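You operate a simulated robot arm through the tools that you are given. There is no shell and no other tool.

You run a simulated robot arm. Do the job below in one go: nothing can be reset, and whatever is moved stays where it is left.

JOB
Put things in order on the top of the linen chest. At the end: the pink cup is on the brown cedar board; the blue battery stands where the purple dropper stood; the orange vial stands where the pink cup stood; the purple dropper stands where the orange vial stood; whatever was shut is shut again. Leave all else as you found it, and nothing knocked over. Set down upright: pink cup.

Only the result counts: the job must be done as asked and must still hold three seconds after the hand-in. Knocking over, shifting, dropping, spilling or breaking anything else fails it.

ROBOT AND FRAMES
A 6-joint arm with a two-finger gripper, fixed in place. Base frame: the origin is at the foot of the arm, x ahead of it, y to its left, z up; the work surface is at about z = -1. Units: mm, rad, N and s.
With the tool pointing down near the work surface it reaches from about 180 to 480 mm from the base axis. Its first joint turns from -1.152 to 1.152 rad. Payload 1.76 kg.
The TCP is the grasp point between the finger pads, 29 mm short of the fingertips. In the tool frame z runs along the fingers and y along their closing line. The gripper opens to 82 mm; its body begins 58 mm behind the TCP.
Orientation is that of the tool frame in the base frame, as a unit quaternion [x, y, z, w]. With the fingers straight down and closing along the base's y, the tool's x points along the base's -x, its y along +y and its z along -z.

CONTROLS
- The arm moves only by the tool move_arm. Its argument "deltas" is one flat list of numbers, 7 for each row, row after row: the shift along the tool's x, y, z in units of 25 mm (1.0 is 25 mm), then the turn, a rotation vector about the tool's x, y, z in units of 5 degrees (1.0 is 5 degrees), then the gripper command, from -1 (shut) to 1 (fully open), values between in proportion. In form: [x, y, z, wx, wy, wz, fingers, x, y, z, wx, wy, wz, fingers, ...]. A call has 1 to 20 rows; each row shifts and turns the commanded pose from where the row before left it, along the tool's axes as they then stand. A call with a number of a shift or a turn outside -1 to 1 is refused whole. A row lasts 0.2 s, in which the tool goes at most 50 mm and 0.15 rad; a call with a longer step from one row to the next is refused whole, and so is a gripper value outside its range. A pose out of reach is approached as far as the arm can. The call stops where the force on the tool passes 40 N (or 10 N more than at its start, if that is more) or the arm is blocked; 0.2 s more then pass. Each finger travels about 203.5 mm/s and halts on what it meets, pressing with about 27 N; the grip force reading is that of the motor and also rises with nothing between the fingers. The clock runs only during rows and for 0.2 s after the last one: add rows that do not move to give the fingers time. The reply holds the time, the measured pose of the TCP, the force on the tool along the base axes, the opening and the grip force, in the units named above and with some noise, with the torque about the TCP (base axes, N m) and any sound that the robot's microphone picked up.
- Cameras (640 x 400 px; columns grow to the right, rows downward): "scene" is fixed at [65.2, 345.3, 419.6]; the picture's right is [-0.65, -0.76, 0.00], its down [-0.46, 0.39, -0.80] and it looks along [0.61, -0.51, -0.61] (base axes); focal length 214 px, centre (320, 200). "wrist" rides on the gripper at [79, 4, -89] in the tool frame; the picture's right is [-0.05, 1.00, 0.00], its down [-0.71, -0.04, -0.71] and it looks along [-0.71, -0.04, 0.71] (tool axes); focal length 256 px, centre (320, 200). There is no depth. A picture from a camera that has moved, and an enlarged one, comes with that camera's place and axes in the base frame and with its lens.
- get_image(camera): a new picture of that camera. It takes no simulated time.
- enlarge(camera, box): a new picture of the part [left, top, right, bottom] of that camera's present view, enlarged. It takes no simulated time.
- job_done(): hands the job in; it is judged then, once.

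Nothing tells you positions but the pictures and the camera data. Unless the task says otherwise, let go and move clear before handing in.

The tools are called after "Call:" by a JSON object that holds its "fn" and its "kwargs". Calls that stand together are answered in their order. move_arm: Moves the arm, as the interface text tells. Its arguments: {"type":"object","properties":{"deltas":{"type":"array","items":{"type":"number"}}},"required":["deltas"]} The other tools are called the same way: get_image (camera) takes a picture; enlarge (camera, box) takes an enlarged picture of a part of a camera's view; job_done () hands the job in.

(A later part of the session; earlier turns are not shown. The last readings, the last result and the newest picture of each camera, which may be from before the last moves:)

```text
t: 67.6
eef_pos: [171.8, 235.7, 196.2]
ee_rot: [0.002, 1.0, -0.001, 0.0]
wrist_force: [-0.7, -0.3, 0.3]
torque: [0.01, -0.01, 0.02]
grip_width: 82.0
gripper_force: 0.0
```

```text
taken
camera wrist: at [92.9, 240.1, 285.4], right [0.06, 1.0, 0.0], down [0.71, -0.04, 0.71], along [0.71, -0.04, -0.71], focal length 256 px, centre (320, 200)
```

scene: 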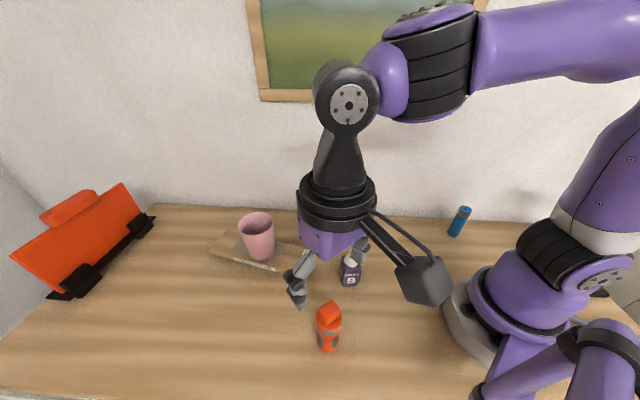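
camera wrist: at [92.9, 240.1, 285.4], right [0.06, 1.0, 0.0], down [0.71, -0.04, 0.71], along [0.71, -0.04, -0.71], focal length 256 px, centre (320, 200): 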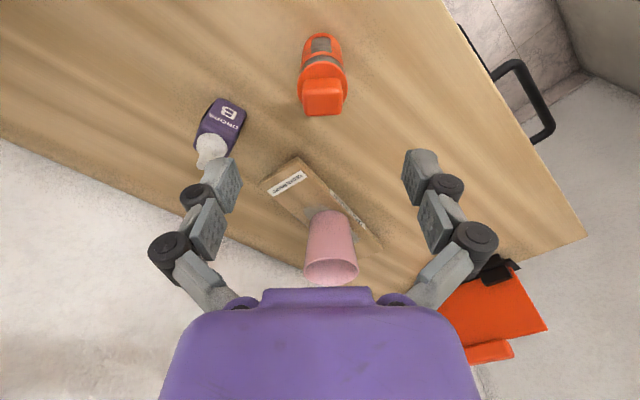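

The vial is placed. Next is the dropper: I'll move over it and turn the gripper about -36° to line up with its faces.

Call:
{"fn": "move_arm", "kwargs": {"deltas": [-0.355, -0.718, 0, 0, 0, 0, 1, -0.355, -0.718, 0, 0, 0, 0, 1, -0.355, -0.718, 0, 0, 0, 0, 1, -0.355, -0.718, 0, 0, 0, 0, 1, -0.355, -0.718, 0, 0, 0, 0, 1, -0.355, -0.718, 0, 0, 0, 0, 1, 0, 0, 0, 0, 0, 1, 1, 0, 0, 0, 0, 0, 1, 1, 0, 0, 0, 0, 0, 1, 1, 0, 0, 0, 0, 0, 1, 1, 0, 0, 0, 0, 0, 1, 1, 0, 0, 0, 0, 0, 1, 1, 0, 0, 0, 0, 0, 1, 1, 0, 0, 0, 0, 0, 0.2, 1, 0, 0, 0, 0, 0, 0, 1]}}

Call:
{"fn": "get_image", "kwargs": {"camera": "wrist"}}

Call:
{"fn": "enlarge", "kwargs": {"camera": "wrist", "box": [230, 0, 410, 160]}}

Call:
{"fn": "get_image", "kwargs": {"camera": "scene"}}

```text
t: 70.8
eef_pos: [225.7, 129.8, 194.2]
ee_rot: [0.312, 0.95, -0.001, 0.0]
wrist_force: [0.4, 0.8, 0.3]
torque: [-0.03, -0.05, 0.02]
grip_width: 82.1
gripper_force: 0.1
```

```text
taken
camera wrist: at [164.1, 179.2, 284.9], right [0.63, 0.77, 0.0], down [0.55, -0.45, 0.71], along [0.55, -0.45, -0.71], focal length 256 px, centre (320, 200)
```

wrist: 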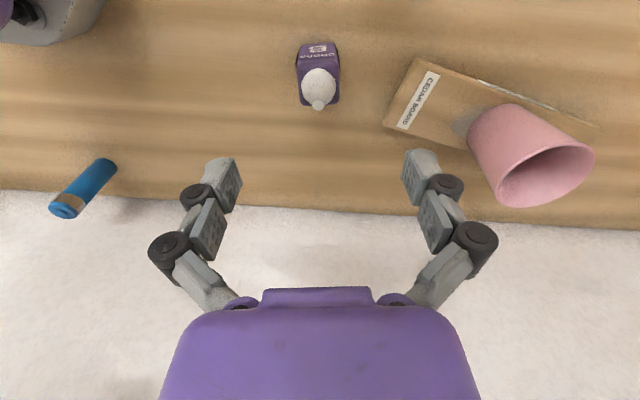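

```text
2.50 times, centred on (320, 80) of wrist
camera zoom: at [164.1, 179.2, 284.9], right [0.63, 0.77, 0.0], down [0.55, -0.45, 0.71], along [0.55, -0.45, -0.71], focal length 640 px, centre (320, 500)
```

zoom: 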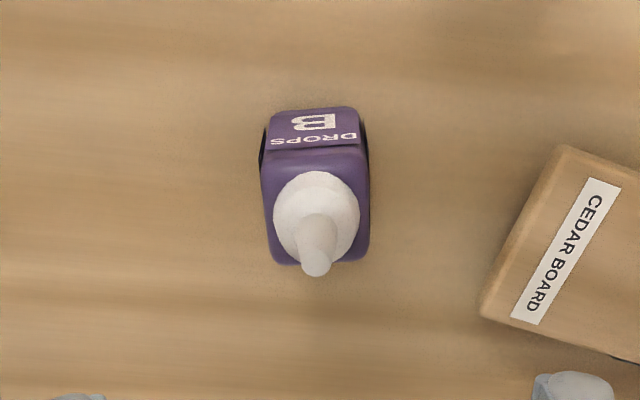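

```text
taken
```

scene: 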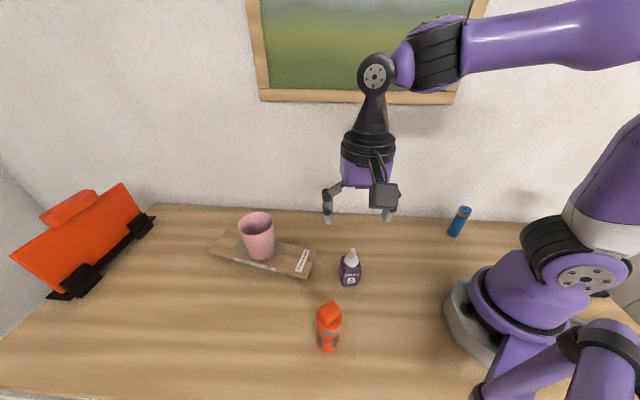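

Call:
{"fn": "enlarge", "kwargs": {"camera": "wrist", "box": [285, 35, 355, 115]}}

```text
5.00 times, centred on (320, 75) of wrist
camera zoom: at [164.1, 179.2, 284.9], right [0.63, 0.77, 0.0], down [0.55, -0.45, 0.71], along [0.55, -0.45, -0.71], focal length 1280 px, centre (320, 825)
```

zoom: 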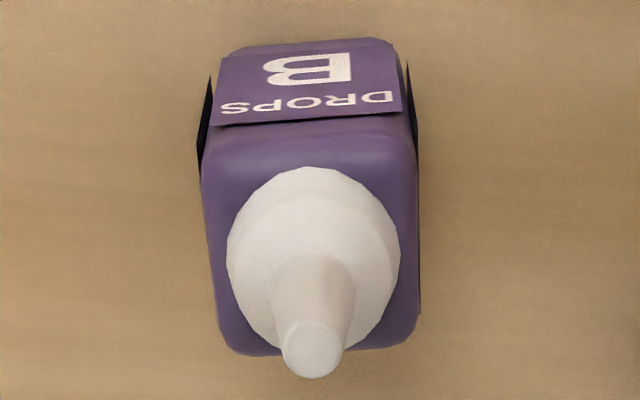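

The dropper's centre works out at about (228.8, 124.6) and its faces are aligned with the gripper; its tip is at z≈101. I'll shift and descend partway to verify.

Call:
{"fn": "move_arm", "kwargs": {"deltas": [-0.224, -0.068, 0.2, 0, 0, 0, 1, 0, 0, 0.7, 0, 0, 0, 1, 0, 0, 0.7, 0, 0, 0, 1, 0, 0, 0.7, 0, 0, 0, 1, 0, 0, 0.2, 0, 0, 0, 1, 0, 0, 0, 0, 0, 0, 1]}}

Call:
{"fn": "get_image", "kwargs": {"camera": "wrist"}}

Call:
{"fn": "enlarge", "kwargs": {"camera": "wrist", "box": [270, 60, 370, 185]}}

```text
t: 72.2
eef_pos: [228.2, 123.6, 133.9]
ee_rot: [0.312, 0.95, 0.0, 0.0]
wrist_force: [0.7, 0.1, -0.7]
torque: [0.0, 0.0, 0.0]
grip_width: 82.1
gripper_force: 0.0
```

```text
taken
camera wrist: at [167.4, 173.9, 222.6], right [0.63, 0.77, 0.0], down [0.55, -0.45, 0.71], along [0.55, -0.45, -0.71], focal length 256 px, centre (320, 200)
```

wrist: 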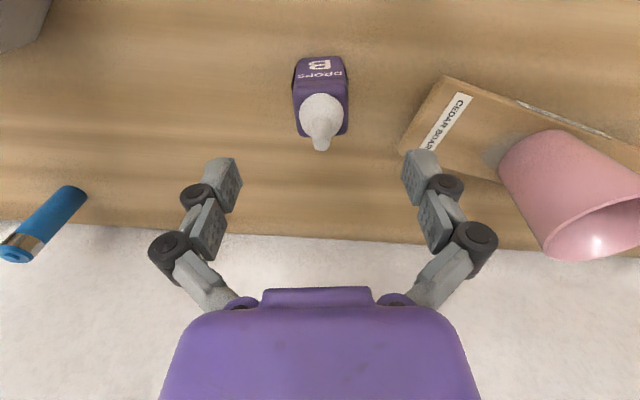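

```text
3.20 times, centred on (320, 122) of wrist
camera zoom: at [167.4, 173.9, 222.6], right [0.63, 0.77, 0.0], down [0.55, -0.45, 0.71], along [0.55, -0.45, -0.71], focal length 819 px, centre (320, 448)
```

zoom: 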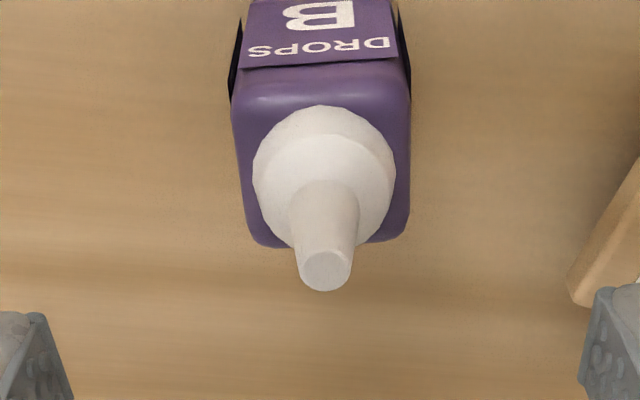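

Well centred. Descending to grasp height, TCP z≈50.

Call:
{"fn": "move_arm", "kwargs": {"deltas": [0, 0, 0.6, 0, 0, 0, 1, 0, 0, 0.6, 0, 0, 0, 1, 0, 0, 0.6, 0, 0, 0, 1, 0, 0, 0.6, 0, 0, 0, 1, 0, 0, 0.5, 0, 0, 0, 1, 0, 0, 0.44, 0, 0, 0, 1, 0, 0, 0, 0, 0, 0, 1]}}

Call:
{"fn": "get_image", "kwargs": {"camera": "wrist"}}

Call:
{"fn": "enlarge", "kwargs": {"camera": "scene", "box": [280, 190, 420, 330]}}

```text
t: 73.8
eef_pos: [227.9, 123.1, 49.1]
ee_rot: [0.312, 0.95, 0.001, 0.0]
wrist_force: [-0.2, 0.5, -0.2]
torque: [-0.02, 0.01, 0.01]
grip_width: 82.0
gripper_force: 0.1
```

```text
taken
camera wrist: at [166.6, 173.3, 139.0], right [0.63, 0.77, 0.0], down [0.55, -0.45, 0.71], along [0.55, -0.45, -0.71], focal length 256 px, centre (320, 200)
```

wrist: 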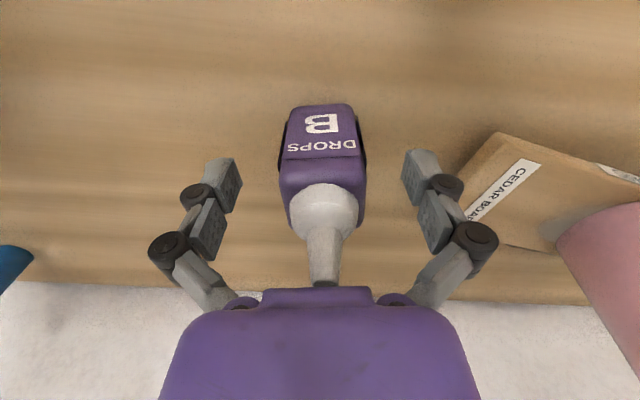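

```text
2.86 times, centred on (350, 260) of scene
camera zoom: at [65.2, 345.3, 419.6], right [-0.65, -0.76, 0.0], down [-0.46, 0.39, -0.8], along [0.61, -0.51, -0.61], focal length 613 px, centre (234, 29)
```

zoom: 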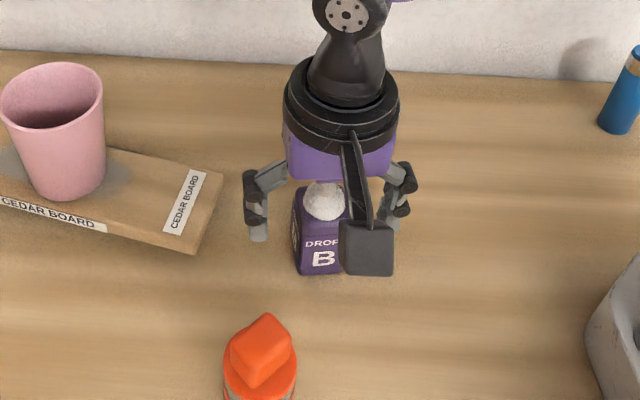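

The fingers straddle the dropper body, with the nozzle clear of the palm. Closing.

Call:
{"fn": "move_arm", "kwargs": {"deltas": [0, 0, 0, 0, 0, 0, 0.5, 0, 0, 0, 0, 0, 0, 0.1, 0, 0, 0, 0, 0, 0, -0.1, 0, 0, 0, 0, 0, 0, -0.5, 0, 0, 0, 0, 0, 0, -0.6, 0, 0, 0, 0, 0, 0, -0.6]}}

Call:
{"fn": "get_image", "kwargs": {"camera": "wrist"}}

```text
t: 75.2
eef_pos: [229.5, 122.2, 48.5]
ee_rot: [0.312, 0.95, 0.0, 0.0]
wrist_force: [0.4, -0.6, 6.8]
torque: [0.05, 0.03, 0.01]
grip_width: 35.1
gripper_force: 26.6
```

```text
taken
camera wrist: at [166.7, 173.4, 139.3], right [0.63, 0.77, 0.0], down [0.55, -0.45, 0.71], along [0.55, -0.45, -0.71], focal length 256 px, centre (320, 200)
```

wrist: 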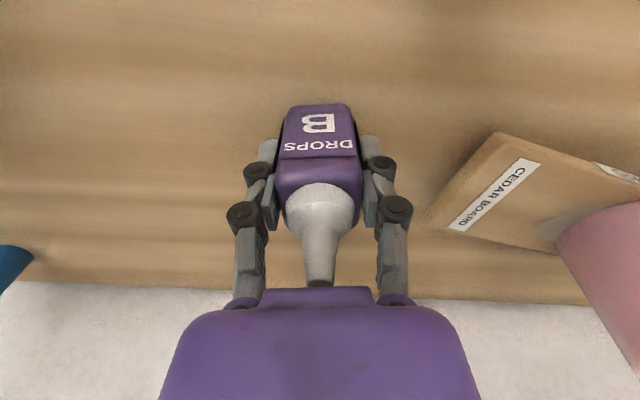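

The dropper is held (35.1 mm). Lifting and carrying it to the vial's old place at (329.5, -4).

Call:
{"fn": "move_arm", "kwargs": {"deltas": [0, 0, -0.3, 0, 0, 0, -0.6, 0, 0, -0.7, 0, 0, 0, -0.6, 0, 0, -0.8, 0, 0, 0, -0.6, 0, 0, -0.8, 0, 0, 0, -0.6, 0, 0, -0.8, 0, 0, 0, -0.6, 0, 0, -0.8, 0, 0, 0, -0.6, -0.786, -0.211, 0, 0, 0, 0, -0.6, -0.786, -0.211, 0, 0, 0, 0, -0.6, -0.786, -0.211, 0, 0, 0, 0, -0.6, -0.786, -0.211, 0, 0, 0, 0, -0.6, -0.786, -0.211, 0, 0, 0, 0, -0.6, -0.786, -0.211, 0, 0, 0, 0, -0.6, -0.786, -0.211, 0, 0, 0, 0, -0.6, -0.786, -0.211, 0, 0, 0, 0, -0.6, 0, 0, 0, 0, 0, 0, -0.6, 0, 0, 0, 0, 0, 0, -0.6]}}

Call:
{"fn": "get_image", "kwargs": {"camera": "wrist"}}

Call:
{"fn": "get_image", "kwargs": {"camera": "scene"}}

```text
t: 78.6
eef_pos: [331.1, -2.5, 153.7]
ee_rot: [0.312, 0.95, 0.0, 0.0]
wrist_force: [0.3, 0.3, -0.2]
torque: [0.02, 0.03, 0.02]
grip_width: 35.0
gripper_force: 27.2
```

```text
taken
camera wrist: at [269.0, 47.1, 243.4], right [0.63, 0.77, 0.0], down [0.55, -0.45, 0.71], along [0.55, -0.45, -0.71], focal length 256 px, centre (320, 200)
```

wrist: 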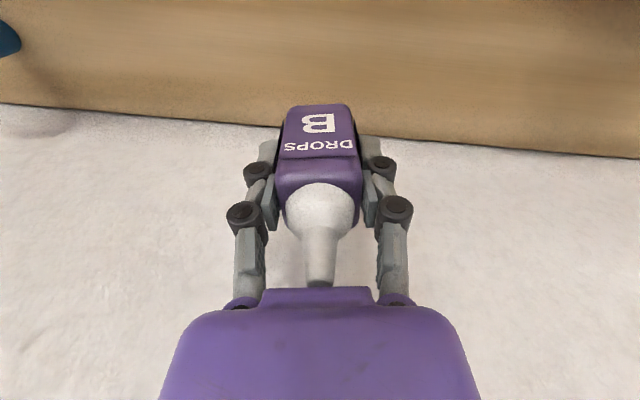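

```text
taken
```

scene: 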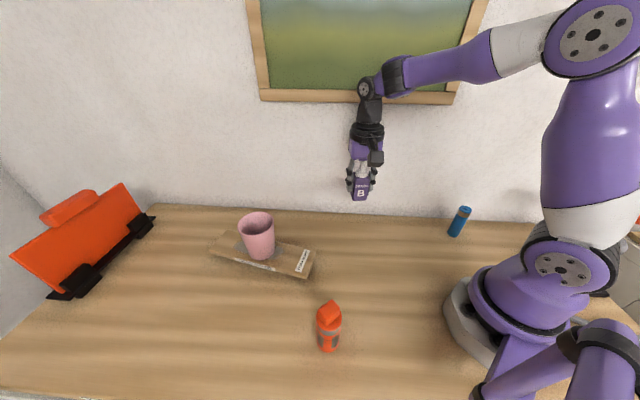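

About 1 mm off target. I'll correct and descend to just above the surface (contact expected at TCP z≈49).

Call:
{"fn": "move_arm", "kwargs": {"deltas": [0, -0.048, 0.5, 0, 0, 0, -0.6, 0, 0, 0.7, 0, 0, 0, -0.6, 0, 0, 0.8, 0, 0, 0, -0.6, 0, 0, 0.8, 0, 0, 0, -0.6, 0, 0, 0.7, 0, 0, 0, -0.6, 0, 0, 0.4, 0, 0, 0, -0.6, 0, 0, 0, 0, 0, 0, -0.6, 0, 0, 0, 0, 0, 0, -0.6]}}

Call:
{"fn": "get_image", "kwargs": {"camera": "wrist"}}

```text
t: 80.4
eef_pos: [329.5, -5.2, 55.9]
ee_rot: [0.311, 0.95, 0.0, -0.001]
wrist_force: [0.0, -0.4, -0.4]
torque: [0.0, 0.01, 0.06]
grip_width: 34.9
gripper_force: 27.2
```

```text
taken
camera wrist: at [268.1, 45.4, 146.0], right [0.63, 0.77, 0.0], down [0.55, -0.45, 0.71], along [0.55, -0.45, -0.71], focal length 256 px, centre (320, 200)
```

wrist: 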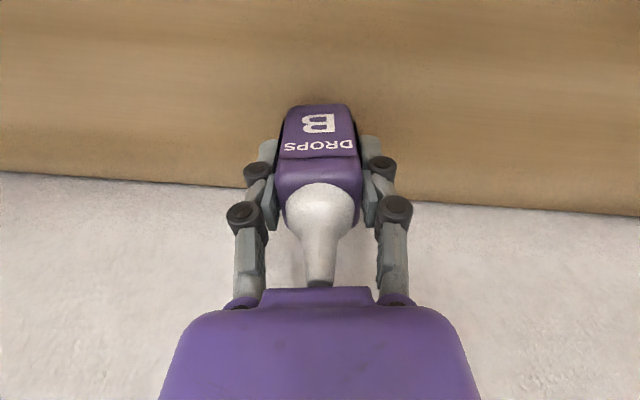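

On target within a millimetre. Lowering in fine steps to contact.

Call:
{"fn": "move_arm", "kwargs": {"deltas": [0, 0, 0.1, 0, 0, 0, -0.6, 0, 0, 0.08, 0, 0, 0, -0.6, 0, 0, 0, 0, 0, 0, -0.6]}}

Call:
{"fn": "move_arm", "kwargs": {"deltas": [0, 0, 0.03, 0, 0, 0, -0.6, 0, 0, 0, 0, 0, 0, -0.6]}}

```text
t: 81.2
eef_pos: [330.3, -4.4, 52.4]
ee_rot: [0.311, 0.95, 0.001, 0.0]
wrist_force: [-0.8, -0.1, -1.4]
torque: [0.01, 0.0, 0.02]
grip_width: 35.1
gripper_force: 27.1
```

```text
t: 81.8
eef_pos: [329.4, -4.2, 50.8]
ee_rot: [0.312, 0.95, 0.0, 0.0]
wrist_force: [0.0, 0.5, -0.8]
torque: [-0.03, 0.02, -0.01]
grip_width: 35.1
gripper_force: 27.2
```

Call:
{"fn": "move_arm", "kwargs": {"deltas": [0, 0, 0.025, 0, 0, 0, -0.6, 0, 0, 0, 0, 0, 0, -0.6]}}

Call:
{"fn": "move_arm", "kwargs": {"deltas": [0, 0, 0.02, 0, 0, 0, -0.6, 0, 0, 0, 0, 0, 0, -0.6]}}

```text
t: 82.4
eef_pos: [329.7, -5.2, 50.9]
ee_rot: [0.311, 0.95, 0.0, -0.001]
wrist_force: [0.9, 1.0, -1.2]
torque: [-0.02, 0.01, 0.02]
grip_width: 35.1
gripper_force: 26.9
```

```text
t: 83.0
eef_pos: [330.2, -3.5, 49.6]
ee_rot: [0.311, 0.95, 0.0, 0.0]
wrist_force: [-0.5, -0.1, -0.6]
torque: [-0.04, -0.01, 0.0]
grip_width: 35.1
gripper_force: 26.8
```

Call:
{"fn": "move_arm", "kwargs": {"deltas": [0, 0, 0.02, 0, 0, 0, -0.6, 0, 0, 0, 0, 0, 0, -0.6]}}

```text
t: 83.6
eef_pos: [329.6, -4.3, 49.1]
ee_rot: [0.312, 0.95, 0.0, 0.0]
wrist_force: [0.8, 2.1, 4.8]
torque: [0.11, 0.0, 0.0]
grip_width: 35.1
gripper_force: 26.9
```

Light contact at 4.8 N. Releasing gradually.

Call:
{"fn": "move_arm", "kwargs": {"deltas": [0, 0, 0, 0, 0, 0, -0.28, 0, 0, 0, 0, 0, 0, -0.14, 0, 0, 0, 0, 0, 0, -0.05, 0, 0, 0, 0, 0, 0, 0.1, 0, 0, 0, 0, 0, 0, 0.4, 0, 0, 0, 0, 0, 0, 0.8, 0, 0, 0, 0, 0, 0, 0.8]}}

Call:
{"fn": "get_image", "kwargs": {"camera": "wrist"}}

Call:
{"fn": "enlarge", "kwargs": {"camera": "scene", "box": [300, 130, 430, 250]}}

```text
t: 85.2
eef_pos: [329.2, -4.1, 49.1]
ee_rot: [0.312, 0.95, 0.0, 0.0]
wrist_force: [0.4, 0.7, 0.3]
torque: [0.02, -0.02, 0.01]
grip_width: 73.9
gripper_force: 0.1
```

```text
taken
camera wrist: at [268.1, 45.7, 139.1], right [0.63, 0.77, 0.0], down [0.55, -0.45, 0.71], along [0.55, -0.45, -0.71], focal length 256 px, centre (320, 200)
```

wrist: 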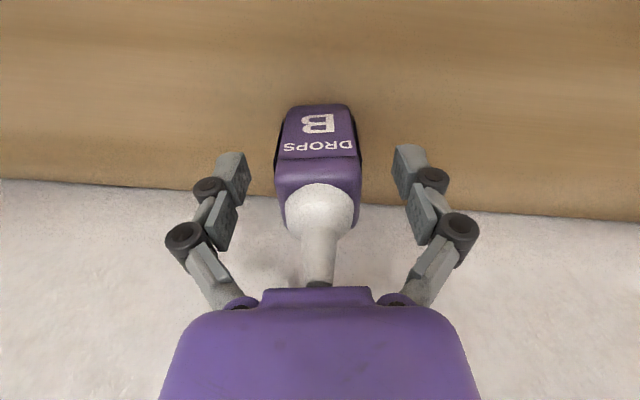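

```text
3.33 times, centred on (365, 190) of scene
camera zoom: at [65.2, 345.3, 419.6], right [-0.65, -0.76, 0.0], down [-0.46, 0.39, -0.8], along [0.61, -0.51, -0.61], focal length 715 px, centre (170, 233)
```

zoom: 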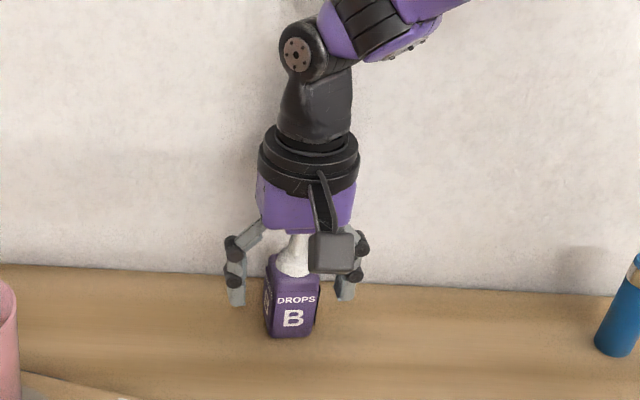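

The dropper stands where the vial was. Now I'll rise and head for the battery, turning the gripper in stages to stay in the good arm posture.

Call:
{"fn": "move_arm", "kwargs": {"deltas": [0, 0, -0.4, 0, 0, 0, 0.8, 0, 0, -0.8, 0, 0, 0, 0.8, 0, 0, -0.8, 0, 0, 0, 0.8, 0, 0, -0.8, 0, 0, 0, 0.8, 0, 0, -0.8, 0, 0, 0, 0.8, 0, 0, -0.8, 0, 0, 0, 0.8, 0, 0, -0.8, 0, 0, 0, 0.8, 0, 0, 0, 0, 0, 1, 0.8, 0, 0, 0, 0, 0, 1, 0.8, 0, 0, 0, 0, 0, 1, 0.8, 0, 0, 0, 0, 0, 1, 0.8, 0, 0, 0, 0, 0, 1, 0.8, 0, 0, 0, 0, 0, 0, 0.8]}}

Call:
{"fn": "get_image", "kwargs": {"camera": "scene"}}

Call:
{"fn": "get_image", "kwargs": {"camera": "wrist"}}

```text
t: 88.0
eef_pos: [329.5, -4.2, 179.3]
ee_rot: [0.511, 0.86, -0.001, 0.0]
wrist_force: [0.6, 0.5, 0.3]
torque: [0.02, 0.01, 0.01]
grip_width: 73.7
gripper_force: 0.0
```

```text
taken
```

scene: 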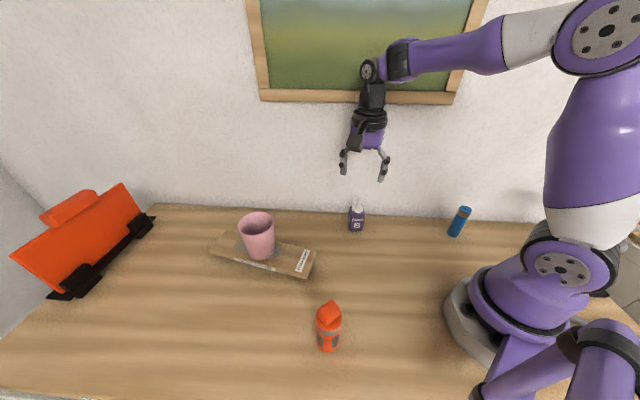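

```text
taken
camera wrist: at [295.7, 66.9, 269.4], right [0.9, 0.43, 0.0], down [0.31, -0.64, 0.71], along [0.3, -0.64, -0.71], focal length 256 px, centre (320, 200)
```

wrist: 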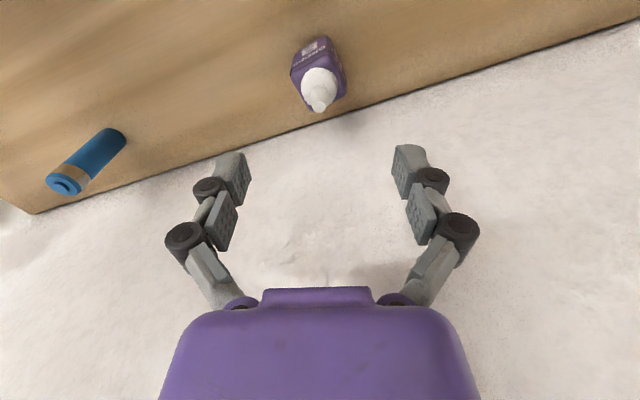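

The dropper stands fine and the battery is in view at left. Moving halfway along the wall, then turning 20° more.

Call:
{"fn": "move_arm", "kwargs": {"deltas": [-0.212, -0.811, 0, 0, 0, 0, 0.6, -0.212, -0.811, 0, 0, 0, 0, 0.6, -0.212, -0.811, 0, 0, 0, 0, 0.6, -0.212, -0.811, 0, 0, 0, 0, 0.6, -0.212, -0.811, 0, 0, 0, 0, 0.6, -0.212, -0.811, 0, 0, 0, 0, 0.6, 0, 0, 0, 0, 0, 1, 0.6, 0, 0, 0, 0, 0, 1, 0.6, 0, 0, 0, 0, 0, 1, 0.6, 0, 0, 0, 0, 0, 1, 0.6, 0, 0, 0, 0, 0, 0, 0.6]}}

Call:
{"fn": "get_image", "kwargs": {"camera": "scene"}}

Call:
{"fn": "get_image", "kwargs": {"camera": "wrist"}}

```text
t: 90.4
eef_pos: [238.0, -91.2, 180.1]
ee_rot: [0.652, 0.758, 0.0, 0.001]
wrist_force: [0.6, -0.3, 0.6]
torque: [0.01, 0.02, 0.02]
grip_width: 65.5
gripper_force: 0.0
```

```text
taken
```

scene: 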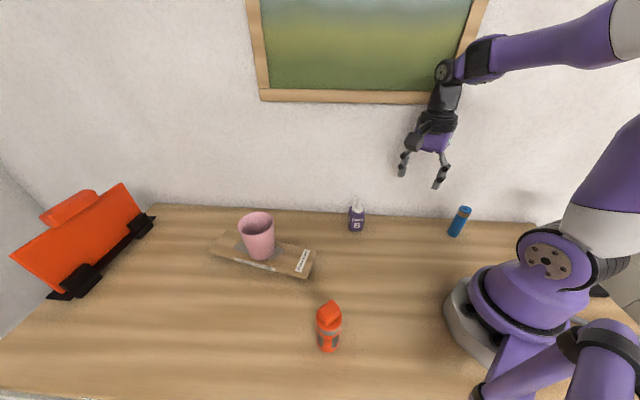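

```text
taken
camera wrist: at [230.5, -11.9, 269.3], right [1.0, 0.1, 0.0], down [0.07, -0.7, 0.71], along [0.07, -0.7, -0.71], focal length 256 px, centre (320, 200)
```

wrist: 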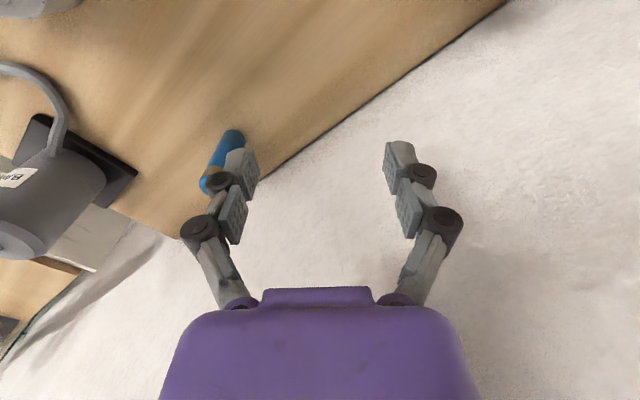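

Still in the good posture. Battery base estimated near (141, -188). Moving above it.

Call:
{"fn": "move_arm", "kwargs": {"deltas": [-0.5, -0.715, 0, 0, 0, 0, 0.6, -0.5, -0.715, 0, 0, 0, 0, 0.6, -0.5, -0.715, 0, 0, 0, 0, 0.6, -0.5, -0.715, 0, 0, 0, 0, 0.6, -0.5, -0.715, 0, 0, 0, 0, 0.6, -0.5, -0.715, 0, 0, 0, 0, 0.6, 0, 0, 0, 0, 0, 0, 0.6]}}

Call:
{"fn": "get_image", "kwargs": {"camera": "wrist"}}

Call:
{"fn": "enlarge", "kwargs": {"camera": "wrist", "box": [250, 20, 400, 150]}}

Call:
{"fn": "get_image", "kwargs": {"camera": "scene"}}

```text
t: 92.0
eef_pos: [143.0, -181.5, 179.3]
ee_rot: [0.651, 0.759, 0.0, 0.0]
wrist_force: [-0.1, 0.3, 0.0]
torque: [-0.02, -0.05, -0.03]
grip_width: 65.7
gripper_force: 0.0
```

```text
taken
camera wrist: at [135.5, -102.4, 268.4], right [1.0, 0.1, 0.0], down [0.07, -0.7, 0.71], along [0.07, -0.7, -0.71], focal length 256 px, centre (320, 200)
```

wrist: 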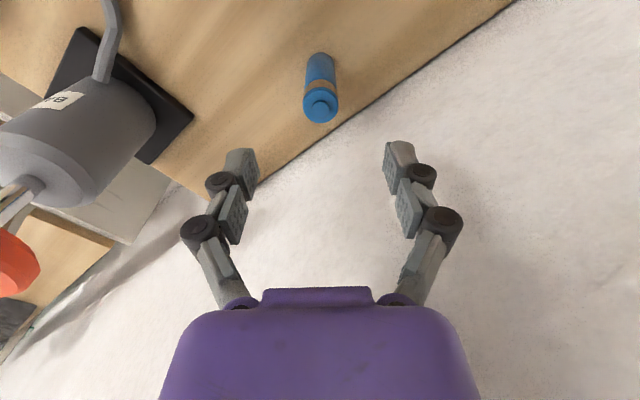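

```text
3.08 times, centred on (325, 85) of wrist
camera zoom: at [135.5, -102.4, 268.4], right [1.0, 0.1, 0.0], down [0.07, -0.7, 0.71], along [0.07, -0.7, -0.71], focal length 788 px, centre (305, 554)
```

zoom: 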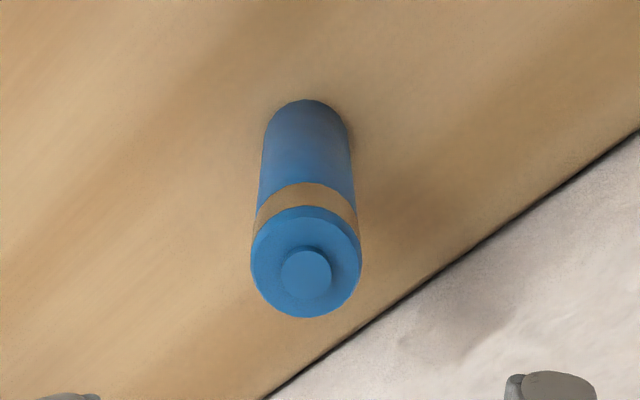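

```text
taken
```

scene: 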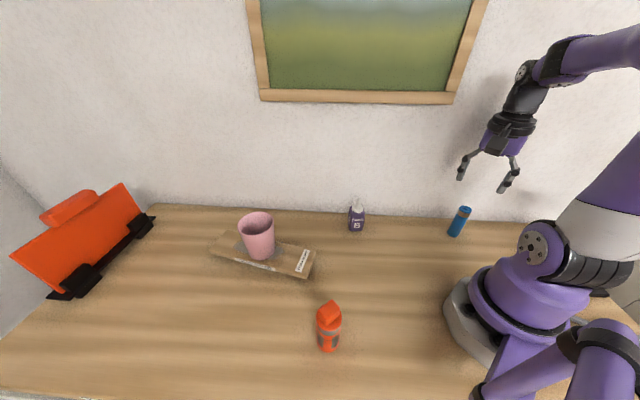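

The battery is upright at about (144.7, -188.9), roughly 81 mm tall. I'll shift 7.5 mm toward it and descend partway to verify.

Call:
{"fn": "move_arm", "kwargs": {"deltas": [-0.3, 0.025, 0.3, 0, 0, 0, 0.6, 0, 0, 0.8, 0, 0, 0, 0.6, 0, 0, 0.8, 0, 0, 0, 0.6, 0, 0, 0.5, 0, 0, 0, 0.6, 0, 0, 0, 0, 0, 0, 0.6]}}

Call:
{"fn": "get_image", "kwargs": {"camera": "wrist"}}

Call:
{"fn": "enlarge", "kwargs": {"camera": "wrist", "box": [260, 60, 380, 190]}}

Call:
{"fn": "enlarge", "kwargs": {"camera": "scene", "box": [400, 60, 580, 250]}}

```text
t: 93.2
eef_pos: [144.9, -187.1, 120.5]
ee_rot: [0.652, 0.758, 0.0, 0.001]
wrist_force: [0.8, 0.0, -0.7]
torque: [0.01, 0.03, -0.01]
grip_width: 65.6
gripper_force: 0.0
```

```text
taken
camera wrist: at [137.3, -108.1, 209.3], right [1.0, 0.1, 0.0], down [0.07, -0.7, 0.71], along [0.07, -0.7, -0.71], focal length 256 px, centre (320, 200)
```

wrist: 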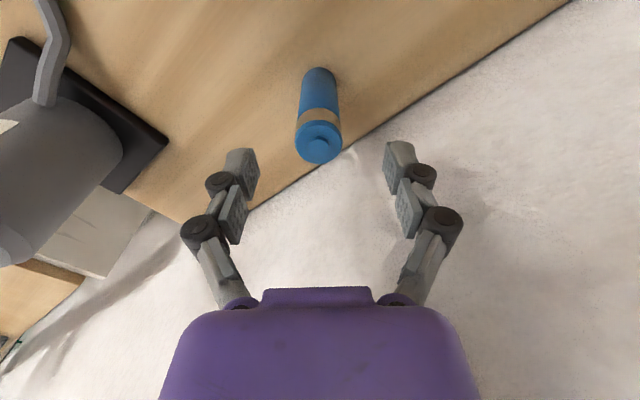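

```text
3.08 times, centred on (320, 125) of wrist
camera zoom: at [137.3, -108.1, 209.3], right [1.0, 0.1, 0.0], down [0.07, -0.7, 0.71], along [0.07, -0.7, -0.71], focal length 788 px, centre (320, 431)
```

zoom: 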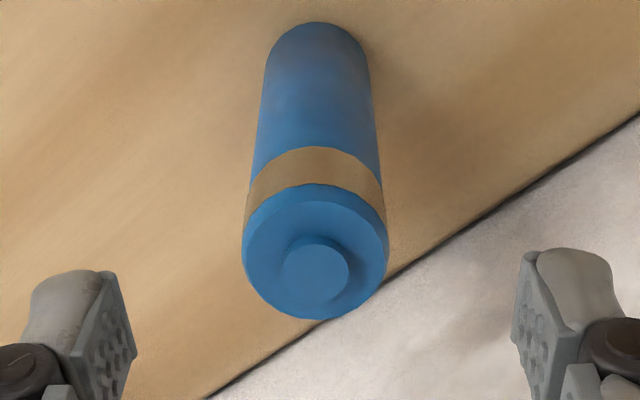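

```text
2.11 times, centred on (490, 155) of scene
camera zoom: at [65.2, 345.3, 419.6], right [-0.65, -0.76, 0.0], down [-0.46, 0.39, -0.8], along [0.61, -0.51, -0.61], focal length 452 px, centre (-38, 295)
```

zoom: 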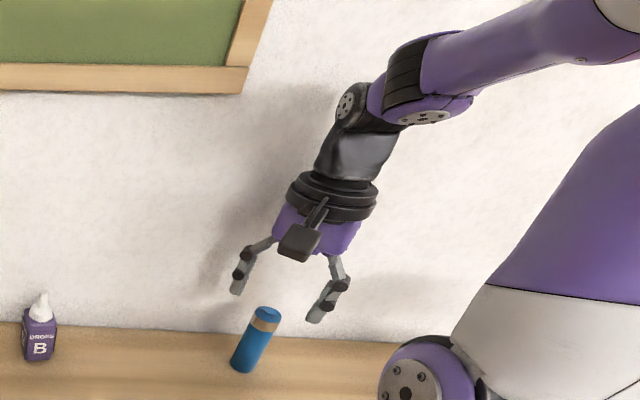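

Aligned to within 2 mm. Applying the small correction and descending to z≈45.

Call:
{"fn": "move_arm", "kwargs": {"deltas": [-0.06, -0.02, 0.4, 0, 0, 0, 0.6, 0, 0, 0.7, 0, 0, 0, 0.6, 0, 0, 0.7, 0, 0, 0, 0.6, 0, 0, 0.7, 0, 0, 0, 0.6, 0, 0, 0.5, 0, 0, 0, 0.6, 0, 0, 0, 0, 0, 0, 0.6]}}

Call:
{"fn": "get_image", "kwargs": {"camera": "wrist"}}

Call:
{"fn": "enlarge", "kwargs": {"camera": "scene", "box": [400, 100, 560, 260]}}

```text
t: 94.6
eef_pos: [144.2, -189.4, 43.7]
ee_rot: [0.651, 0.759, 0.0, 0.0]
wrist_force: [0.5, 0.6, 0.2]
torque: [0.02, 0.02, -0.01]
grip_width: 65.6
gripper_force: 0.1
```

```text
taken
camera wrist: at [136.2, -110.4, 133.7], right [1.0, 0.1, 0.0], down [0.07, -0.7, 0.71], along [0.07, -0.7, -0.71], focal length 256 px, centre (320, 200)
```

wrist: 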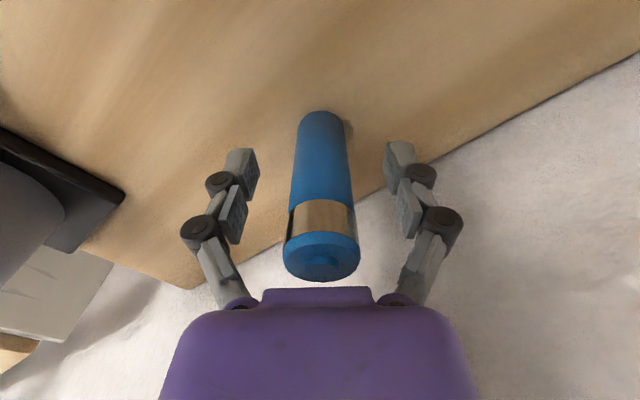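

```text
2.50 times, centred on (480, 180) of scene
camera zoom: at [65.2, 345.3, 419.6], right [-0.65, -0.76, 0.0], down [-0.46, 0.39, -0.8], along [0.61, -0.51, -0.61], focal length 536 px, centre (-80, 250)
```

zoom: 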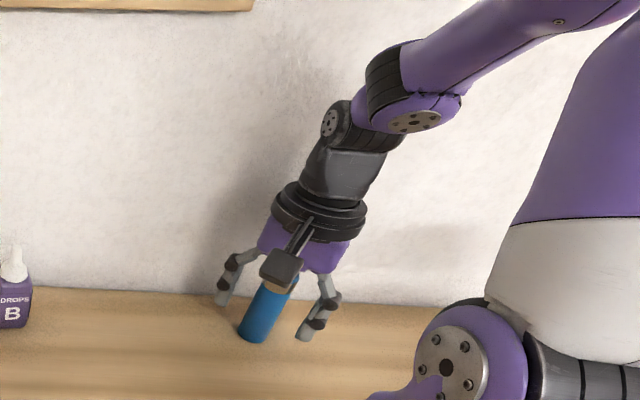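

The battery is centred between the fingers. Closing.

Call:
{"fn": "move_arm", "kwargs": {"deltas": [0, 0, 0, 0, 0, 0, 0.2, 0, 0, 0, 0, 0, 0, -0.1, 0, 0, 0, 0, 0, 0, -0.3, 0, 0, 0, 0, 0, 0, -0.7, 0, 0, 0, 0, 0, 0, -0.8, 0, 0, 0, 0, 0, 0, -0.8]}}

Call:
{"fn": "get_image", "kwargs": {"camera": "wrist"}}

```text
t: 96.0
eef_pos: [143.5, -189.8, 44.1]
ee_rot: [0.652, 0.758, 0.001, 0.0]
wrist_force: [0.3, 0.0, 1.7]
torque: [-0.02, -0.01, 0.04]
grip_width: 25.5
gripper_force: 27.6
```

```text
taken
camera wrist: at [136.2, -110.5, 133.9], right [1.0, 0.1, 0.0], down [0.07, -0.7, 0.71], along [0.07, -0.7, -0.71], focal length 256 px, centre (320, 200)
```

wrist: 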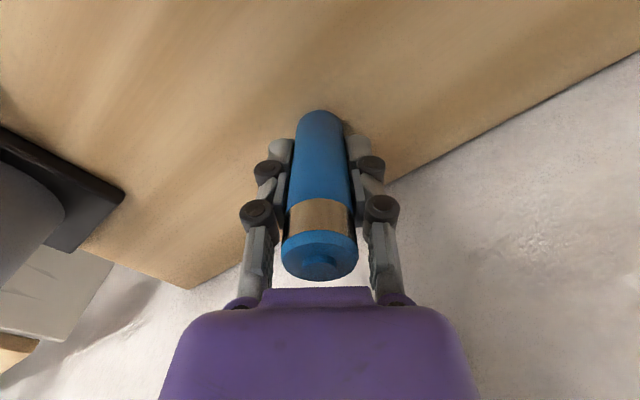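

The battery is held (25.5 mm). Lifting and retracing my path away from the wall.

Call:
{"fn": "move_arm", "kwargs": {"deltas": [0, 0, -0.3, 0, 0, 0, -0.8, 0, 0, -0.7, 0, 0, 0, -0.8, 0, 0, -0.8, 0, 0, 0, -0.8, 0, 0, -0.8, 0, 0, 0, -0.8, 0, 0, -0.8, 0, 0, 0, -0.8, 0, 0, -0.8, 0, 0, 0, -0.8, 0, 0, -0.8, 0, 0, 0, -0.8, 0, 0, -0.4, 0, 0, 0, -0.8, 0.555, 0.72, 0, 0, 0, 0, -0.8, 0.555, 0.72, 0, 0, 0, 0, -0.8, 0.555, 0.72, 0, 0, 0, 0, -0.8, 0.555, 0.72, 0, 0, 0, 0, -0.8, 0.555, 0.72, 0, 0, 0, 0, -0.8, 0.555, 0.72, 0, 0, 0, 0, -0.8, 0, 0, 0, 0, 0, 0, -0.8]}}

Call:
{"fn": "get_image", "kwargs": {"camera": "scene"}}

Call:
{"fn": "get_image", "kwargs": {"camera": "wrist"}}

```text
t: 99.2
eef_pos: [239.3, -91.1, 180.3]
ee_rot: [0.651, 0.759, 0.0, -0.001]
wrist_force: [-0.1, -0.2, -0.7]
torque: [-0.01, 0.01, 0.02]
grip_width: 25.2
gripper_force: 26.7
```

```text
taken
```

scene: 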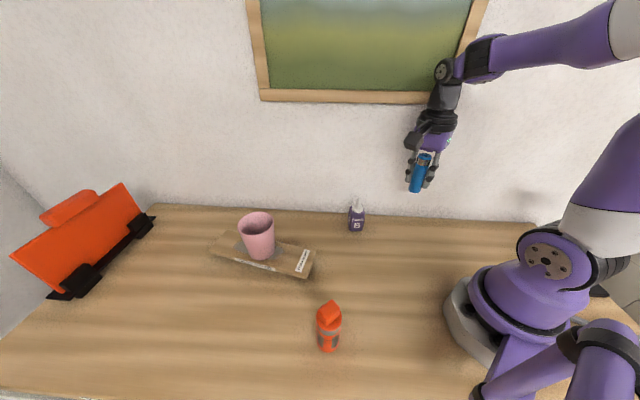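

```text
taken
camera wrist: at [231.4, -12.3, 269.9], right [1.0, 0.1, 0.0], down [0.07, -0.7, 0.71], along [0.07, -0.7, -0.71], focal length 256 px, centre (320, 200)
```

wrist: 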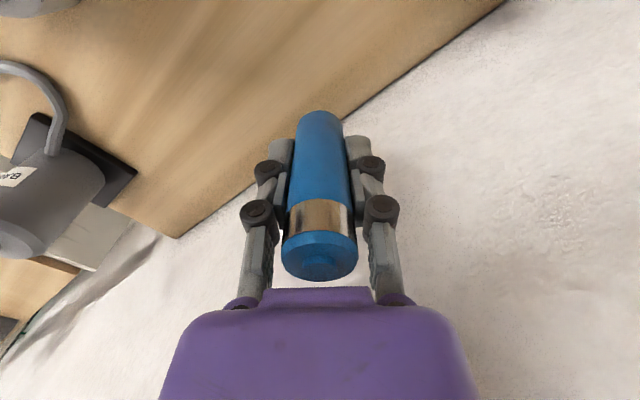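

Battery secure. Turning back 20°, moving to mid-field, then turning another 25°.

Call:
{"fn": "move_arm", "kwargs": {"deltas": [0, 0, 0, 0, 0, -1, -0.8, 0, 0, 0, 0, 0, -1, -0.8, 0, 0, 0, 0, 0, -1, -0.8, 0, 0, 0, 0, 0, -1, -0.8, 0.682, 0.608, 0, 0, 0, 0, -0.8, 0.682, 0.608, 0, 0, 0, 0, -0.8, 0.682, 0.608, 0, 0, 0, 0, -0.8, 0.682, 0.608, 0, 0, 0, 0, -0.8, 0.682, 0.608, 0, 0, 0, 0, -0.8, 0, 0, 0, 0, 0, -1, -0.8, 0, 0, 0, 0, 0, -1, -0.8, 0, 0, 0, 0, 0, -1, -0.8, 0, 0, 0, 0, 0, -1, -0.8, 0, 0, 0, 0, 0, -1, -0.8, 0, 0, 0, 0, 0, 0, -0.8]}}

Call:
{"fn": "get_image", "kwargs": {"camera": "scene"}}

```text
t: 102.4
eef_pos: [265.8, 20.2, 180.1]
ee_rot: [0.311, 0.951, 0.0, 0.0]
wrist_force: [0.5, 0.5, -1.0]
torque: [0.01, -0.02, -0.01]
grip_width: 25.1
gripper_force: 27.1
```

```text
taken
```

scene: 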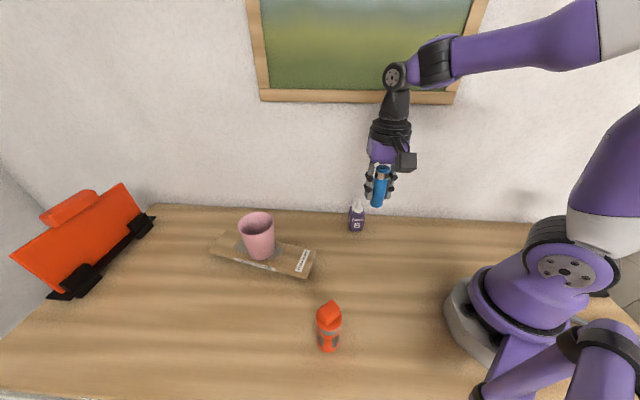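

Now moving over the dropper's old place (228.5, 124.2) and descending partway.

Call:
{"fn": "move_arm", "kwargs": {"deltas": [0.734, 0.494, 0, 0, 0, 0, -0.8, 0.734, 0.494, 0, 0, 0, 0, -0.8, 0.734, 0.494, 0, 0, 0, 0, -0.8, 0.734, 0.494, 0, 0, 0, 0, -0.8, 0.734, 0.494, 0, 0, 0, 0, -0.8, 0, 0, 0, 0, 0, 0, -0.8, 0, 0, 0.6, 0, 0, 0, -0.8, 0, 0, 0.8, 0, 0, 0, -0.8, 0, 0, 0.8, 0, 0, 0, -0.8, 0, 0, 0.8, 0, 0, 0, -0.8, 0, 0, 0.8, 0, 0, 0, -0.8, 0, 0, 0.8, 0, 0, 0, -0.8, 0, 0, 0.3, 0, 0, 0, -0.8, 0, 0, 0, 0, 0, 0, -0.8]}}

Call:
{"fn": "get_image", "kwargs": {"camera": "wrist"}}

Call:
{"fn": "get_image", "kwargs": {"camera": "scene"}}

```text
t: 105.4
eef_pos: [225.5, 123.0, 57.4]
ee_rot: [0.312, 0.95, 0.0, 0.0]
wrist_force: [0.3, -0.9, -0.8]
torque: [-0.03, 0.02, 0.01]
grip_width: 24.8
gripper_force: 27.0
```

```text
taken
camera wrist: at [163.7, 174.2, 147.8], right [0.63, 0.77, 0.0], down [0.55, -0.45, 0.71], along [0.55, -0.45, -0.71], focal length 256 px, centre (320, 200)
```

wrist: 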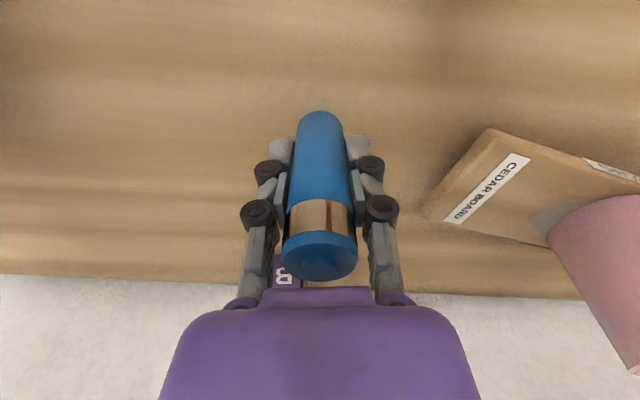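

```text
taken
```

scene: 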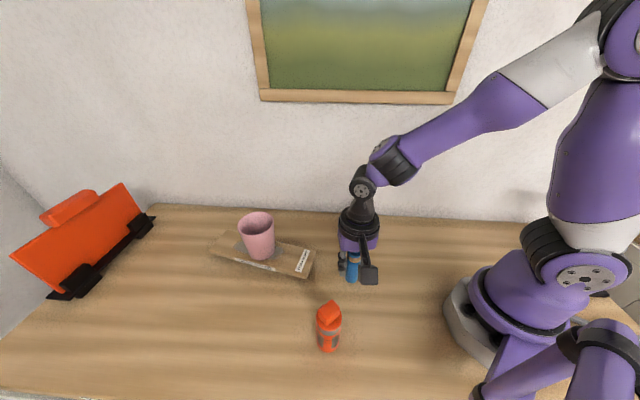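

The camera pose shows the battery about 4 mm off target in x; correcting that now.

Call:
{"fn": "move_arm", "kwargs": {"deltas": [-0.156, 0.085, 0, 0, 0, 0, -0.8, 0, 0, 0.1, 0, 0, 0, -0.8, 0, 0, 0, 0, 0, 0, -0.8]}}

Call:
{"fn": "get_image", "kwargs": {"camera": "wrist"}}

```text
t: 106.2
eef_pos: [231.0, 124.1, 54.7]
ee_rot: [0.311, 0.95, 0.0, 0.0]
wrist_force: [0.1, 0.3, -1.6]
torque: [-0.01, -0.02, 0.01]
grip_width: 25.0
gripper_force: 26.7
```

```text
taken
camera wrist: at [168.9, 174.0, 144.6], right [0.63, 0.77, 0.0], down [0.55, -0.45, 0.71], along [0.55, -0.45, -0.71], focal length 256 px, centre (320, 200)
```

wrist: 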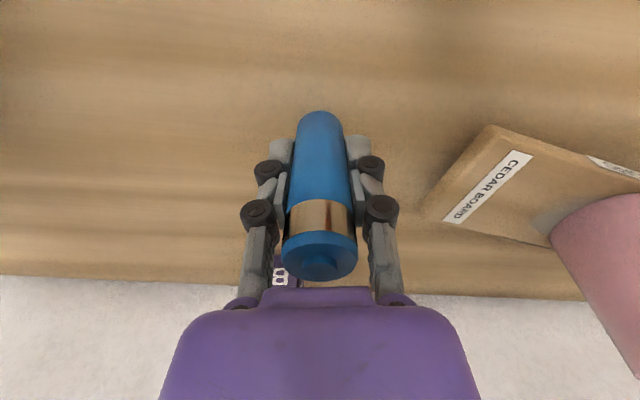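

Within 1 mm now. Lowering toward contact (expected at TCP z≈44).

Call:
{"fn": "move_arm", "kwargs": {"deltas": [0.02, 0, 0.15, 0, 0, 0, -0.8, 0, 0, 0.15, 0, 0, 0, -0.8, 0, 0, 0, 0, 0, 0, -0.8]}}

Call:
{"fn": "move_arm", "kwargs": {"deltas": [0, 0, 0.03, 0, 0, 0, -0.8, 0, 0, 0, 0, 0, 0, -0.8]}}

```text
t: 107.0
eef_pos: [231.1, 123.7, 48.3]
ee_rot: [0.312, 0.95, 0.0, 0.0]
wrist_force: [0.0, 0.6, -1.4]
torque: [-0.01, -0.03, -0.03]
grip_width: 25.1
gripper_force: 27.3
```

```text
t: 107.6
eef_pos: [230.7, 123.9, 47.5]
ee_rot: [0.311, 0.95, 0.001, 0.0]
wrist_force: [1.1, -0.2, -0.8]
torque: [-0.04, 0.07, -0.02]
grip_width: 25.2
gripper_force: 27.0
```

Call:
{"fn": "move_arm", "kwargs": {"deltas": [0, 0, 0.04, 0, 0, 0, -0.8, 0, 0, 0, 0, 0, 0, -0.8]}}

Call:
{"fn": "move_arm", "kwargs": {"deltas": [0, 0, 0.03, 0, 0, 0, -0.8, 0, 0, 0, 0, 0, 0, -0.8]}}

```text
t: 108.2
eef_pos: [230.8, 124.6, 45.3]
ee_rot: [0.312, 0.95, 0.0, 0.0]
wrist_force: [0.3, -0.3, -0.2]
torque: [0.01, -0.01, 0.01]
grip_width: 24.8
gripper_force: 27.2
```

```text
t: 108.8
eef_pos: [230.6, 124.2, 44.3]
ee_rot: [0.311, 0.95, 0.0, 0.001]
wrist_force: [0.5, 0.2, -1.2]
torque: [0.01, 0.0, 0.0]
grip_width: 25.0
gripper_force: 27.3
```

Call:
{"fn": "move_arm", "kwargs": {"deltas": [0, 0, 0.02, 0, 0, 0, -0.8, 0, 0, 0, 0, 0, 0, -0.8]}}

Call:
{"fn": "get_image", "kwargs": {"camera": "wrist"}}

```text
t: 109.4
eef_pos: [231.6, 123.3, 43.8]
ee_rot: [0.311, 0.95, 0.0, 0.001]
wrist_force: [-5.6, -4.0, 18.7]
torque: [-0.17, 0.26, 0.05]
grip_width: 25.2
gripper_force: 27.7
```

```text
taken
camera wrist: at [169.9, 174.5, 133.9], right [0.63, 0.77, 0.0], down [0.55, -0.45, 0.71], along [0.55, -0.45, -0.71], focal length 256 px, centre (320, 200)
```

wrist: 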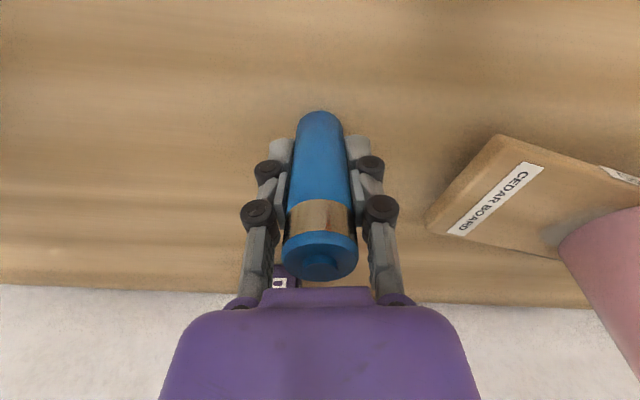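

Contact, but the spot is about 2 mm off. I'll lift a millimetre, shift back and set down again.

Call:
{"fn": "move_arm", "kwargs": {"deltas": [0, 0, -0.08, 0, 0, 0, -0.8, 0.037, -0.07, 0, 0, 0, 0, -0.8, 0, 0, 0, 0, 0, 0, -0.8, 0, 0, 0, 0, 0, 0, -0.8]}}

Call:
{"fn": "get_image", "kwargs": {"camera": "wrist"}}

```text
t: 110.4
eef_pos: [228.6, 124.6, 45.5]
ee_rot: [0.311, 0.95, 0.0, 0.0]
wrist_force: [0.3, 0.9, -1.2]
torque: [0.03, -0.01, -0.01]
grip_width: 25.0
gripper_force: 27.3
```

```text
taken
camera wrist: at [168.2, 173.7, 135.6], right [0.63, 0.77, 0.0], down [0.55, -0.45, 0.71], along [0.55, -0.45, -0.71], focal length 256 px, centre (320, 200)
```

wrist: 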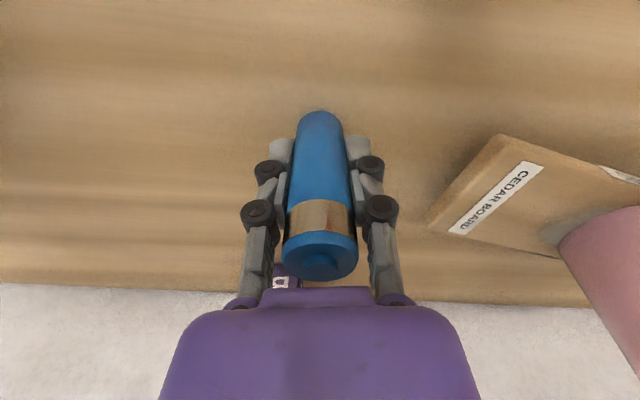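

Right on target. Lowering gently again.

Call:
{"fn": "move_arm", "kwargs": {"deltas": [0, 0, 0.035, 0, 0, 0, -0.8, 0, 0, 0, 0, 0, 0, -0.8]}}

Call:
{"fn": "move_arm", "kwargs": {"deltas": [0, 0, 0.015, 0, 0, 0, -0.8, 0, 0, 0, 0, 0, 0, -0.8]}}

```text
t: 111.0
eef_pos: [229.9, 122.3, 45.5]
ee_rot: [0.311, 0.95, 0.0, 0.0]
wrist_force: [0.2, 0.3, -0.1]
torque: [0.03, 0.01, 0.01]
grip_width: 24.6
gripper_force: 26.7
```

```text
t: 111.6
eef_pos: [229.3, 123.7, 44.4]
ee_rot: [0.312, 0.95, 0.0, -0.001]
wrist_force: [0.1, 0.0, -1.2]
torque: [-0.02, 0.0, -0.02]
grip_width: 25.0
gripper_force: 27.7
```

Call:
{"fn": "move_arm", "kwargs": {"deltas": [0, 0, 0.012, 0, 0, 0, -0.8, 0, 0, 0, 0, 0, 0, -0.8]}}

```text
t: 112.2
eef_pos: [227.7, 123.3, 44.4]
ee_rot: [0.312, 0.95, 0.0, 0.0]
wrist_force: [-1.1, -0.4, -0.6]
torque: [-0.01, 0.04, -0.01]
grip_width: 24.9
gripper_force: 26.7
```

Call:
{"fn": "move_arm", "kwargs": {"deltas": [0, 0, 0.012, 0, 0, 0, -0.8, 0, 0, 0, 0, 0, 0, -0.8]}}

```text
t: 112.8
eef_pos: [229.8, 124.5, 43.2]
ee_rot: [0.311, 0.95, 0.0, 0.0]
wrist_force: [0.1, -1.4, 11.3]
torque: [-0.07, 0.05, 0.05]
grip_width: 24.9
gripper_force: 27.3
```

Contact at 11 N, well aligned. Releasing gradually.

Call:
{"fn": "move_arm", "kwargs": {"deltas": [0, 0, -0.006, 0, 0, 0, -0.55, 0, 0, 0, 0, 0, 0, -0.42, 0, 0, 0, 0, 0, 0, -0.36, 0, 0, 0, 0, 0, 0, -0.25, 0, 0, 0, 0, 0, 0, 0, 0, 0, 0, 0, 0, 0, 0.4, 0, 0, 0, 0, 0, 0, 0.5]}}

Call:
{"fn": "get_image", "kwargs": {"camera": "wrist"}}

Call:
{"fn": "enlarge", "kwargs": {"camera": "scene", "box": [280, 190, 420, 330]}}

```text
t: 114.4
eef_pos: [229.2, 123.4, 43.9]
ee_rot: [0.312, 0.95, 0.001, -0.001]
wrist_force: [0.1, -0.9, -0.3]
torque: [0.01, -0.01, 0.0]
grip_width: 61.5
gripper_force: 0.1
```

```text
taken
camera wrist: at [167.8, 173.4, 133.8], right [0.63, 0.77, 0.0], down [0.55, -0.45, 0.71], along [0.55, -0.45, -0.71], focal length 256 px, centre (320, 200)
```

wrist: 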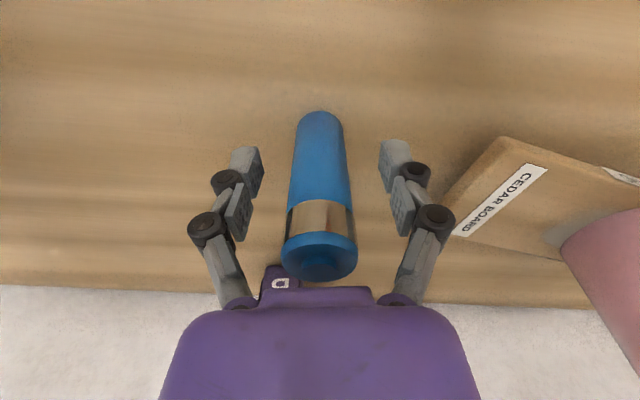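

```text
2.86 times, centred on (350, 260) of scene
camera zoom: at [65.2, 345.3, 419.6], right [-0.65, -0.76, 0.0], down [-0.46, 0.39, -0.8], along [0.61, -0.51, -0.61], focal length 613 px, centre (234, 29)
```

zoom: 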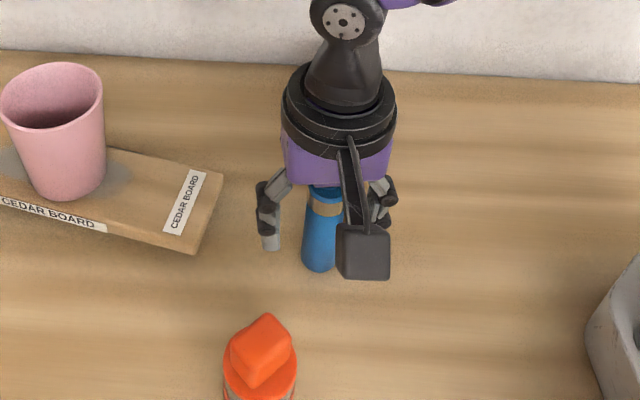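

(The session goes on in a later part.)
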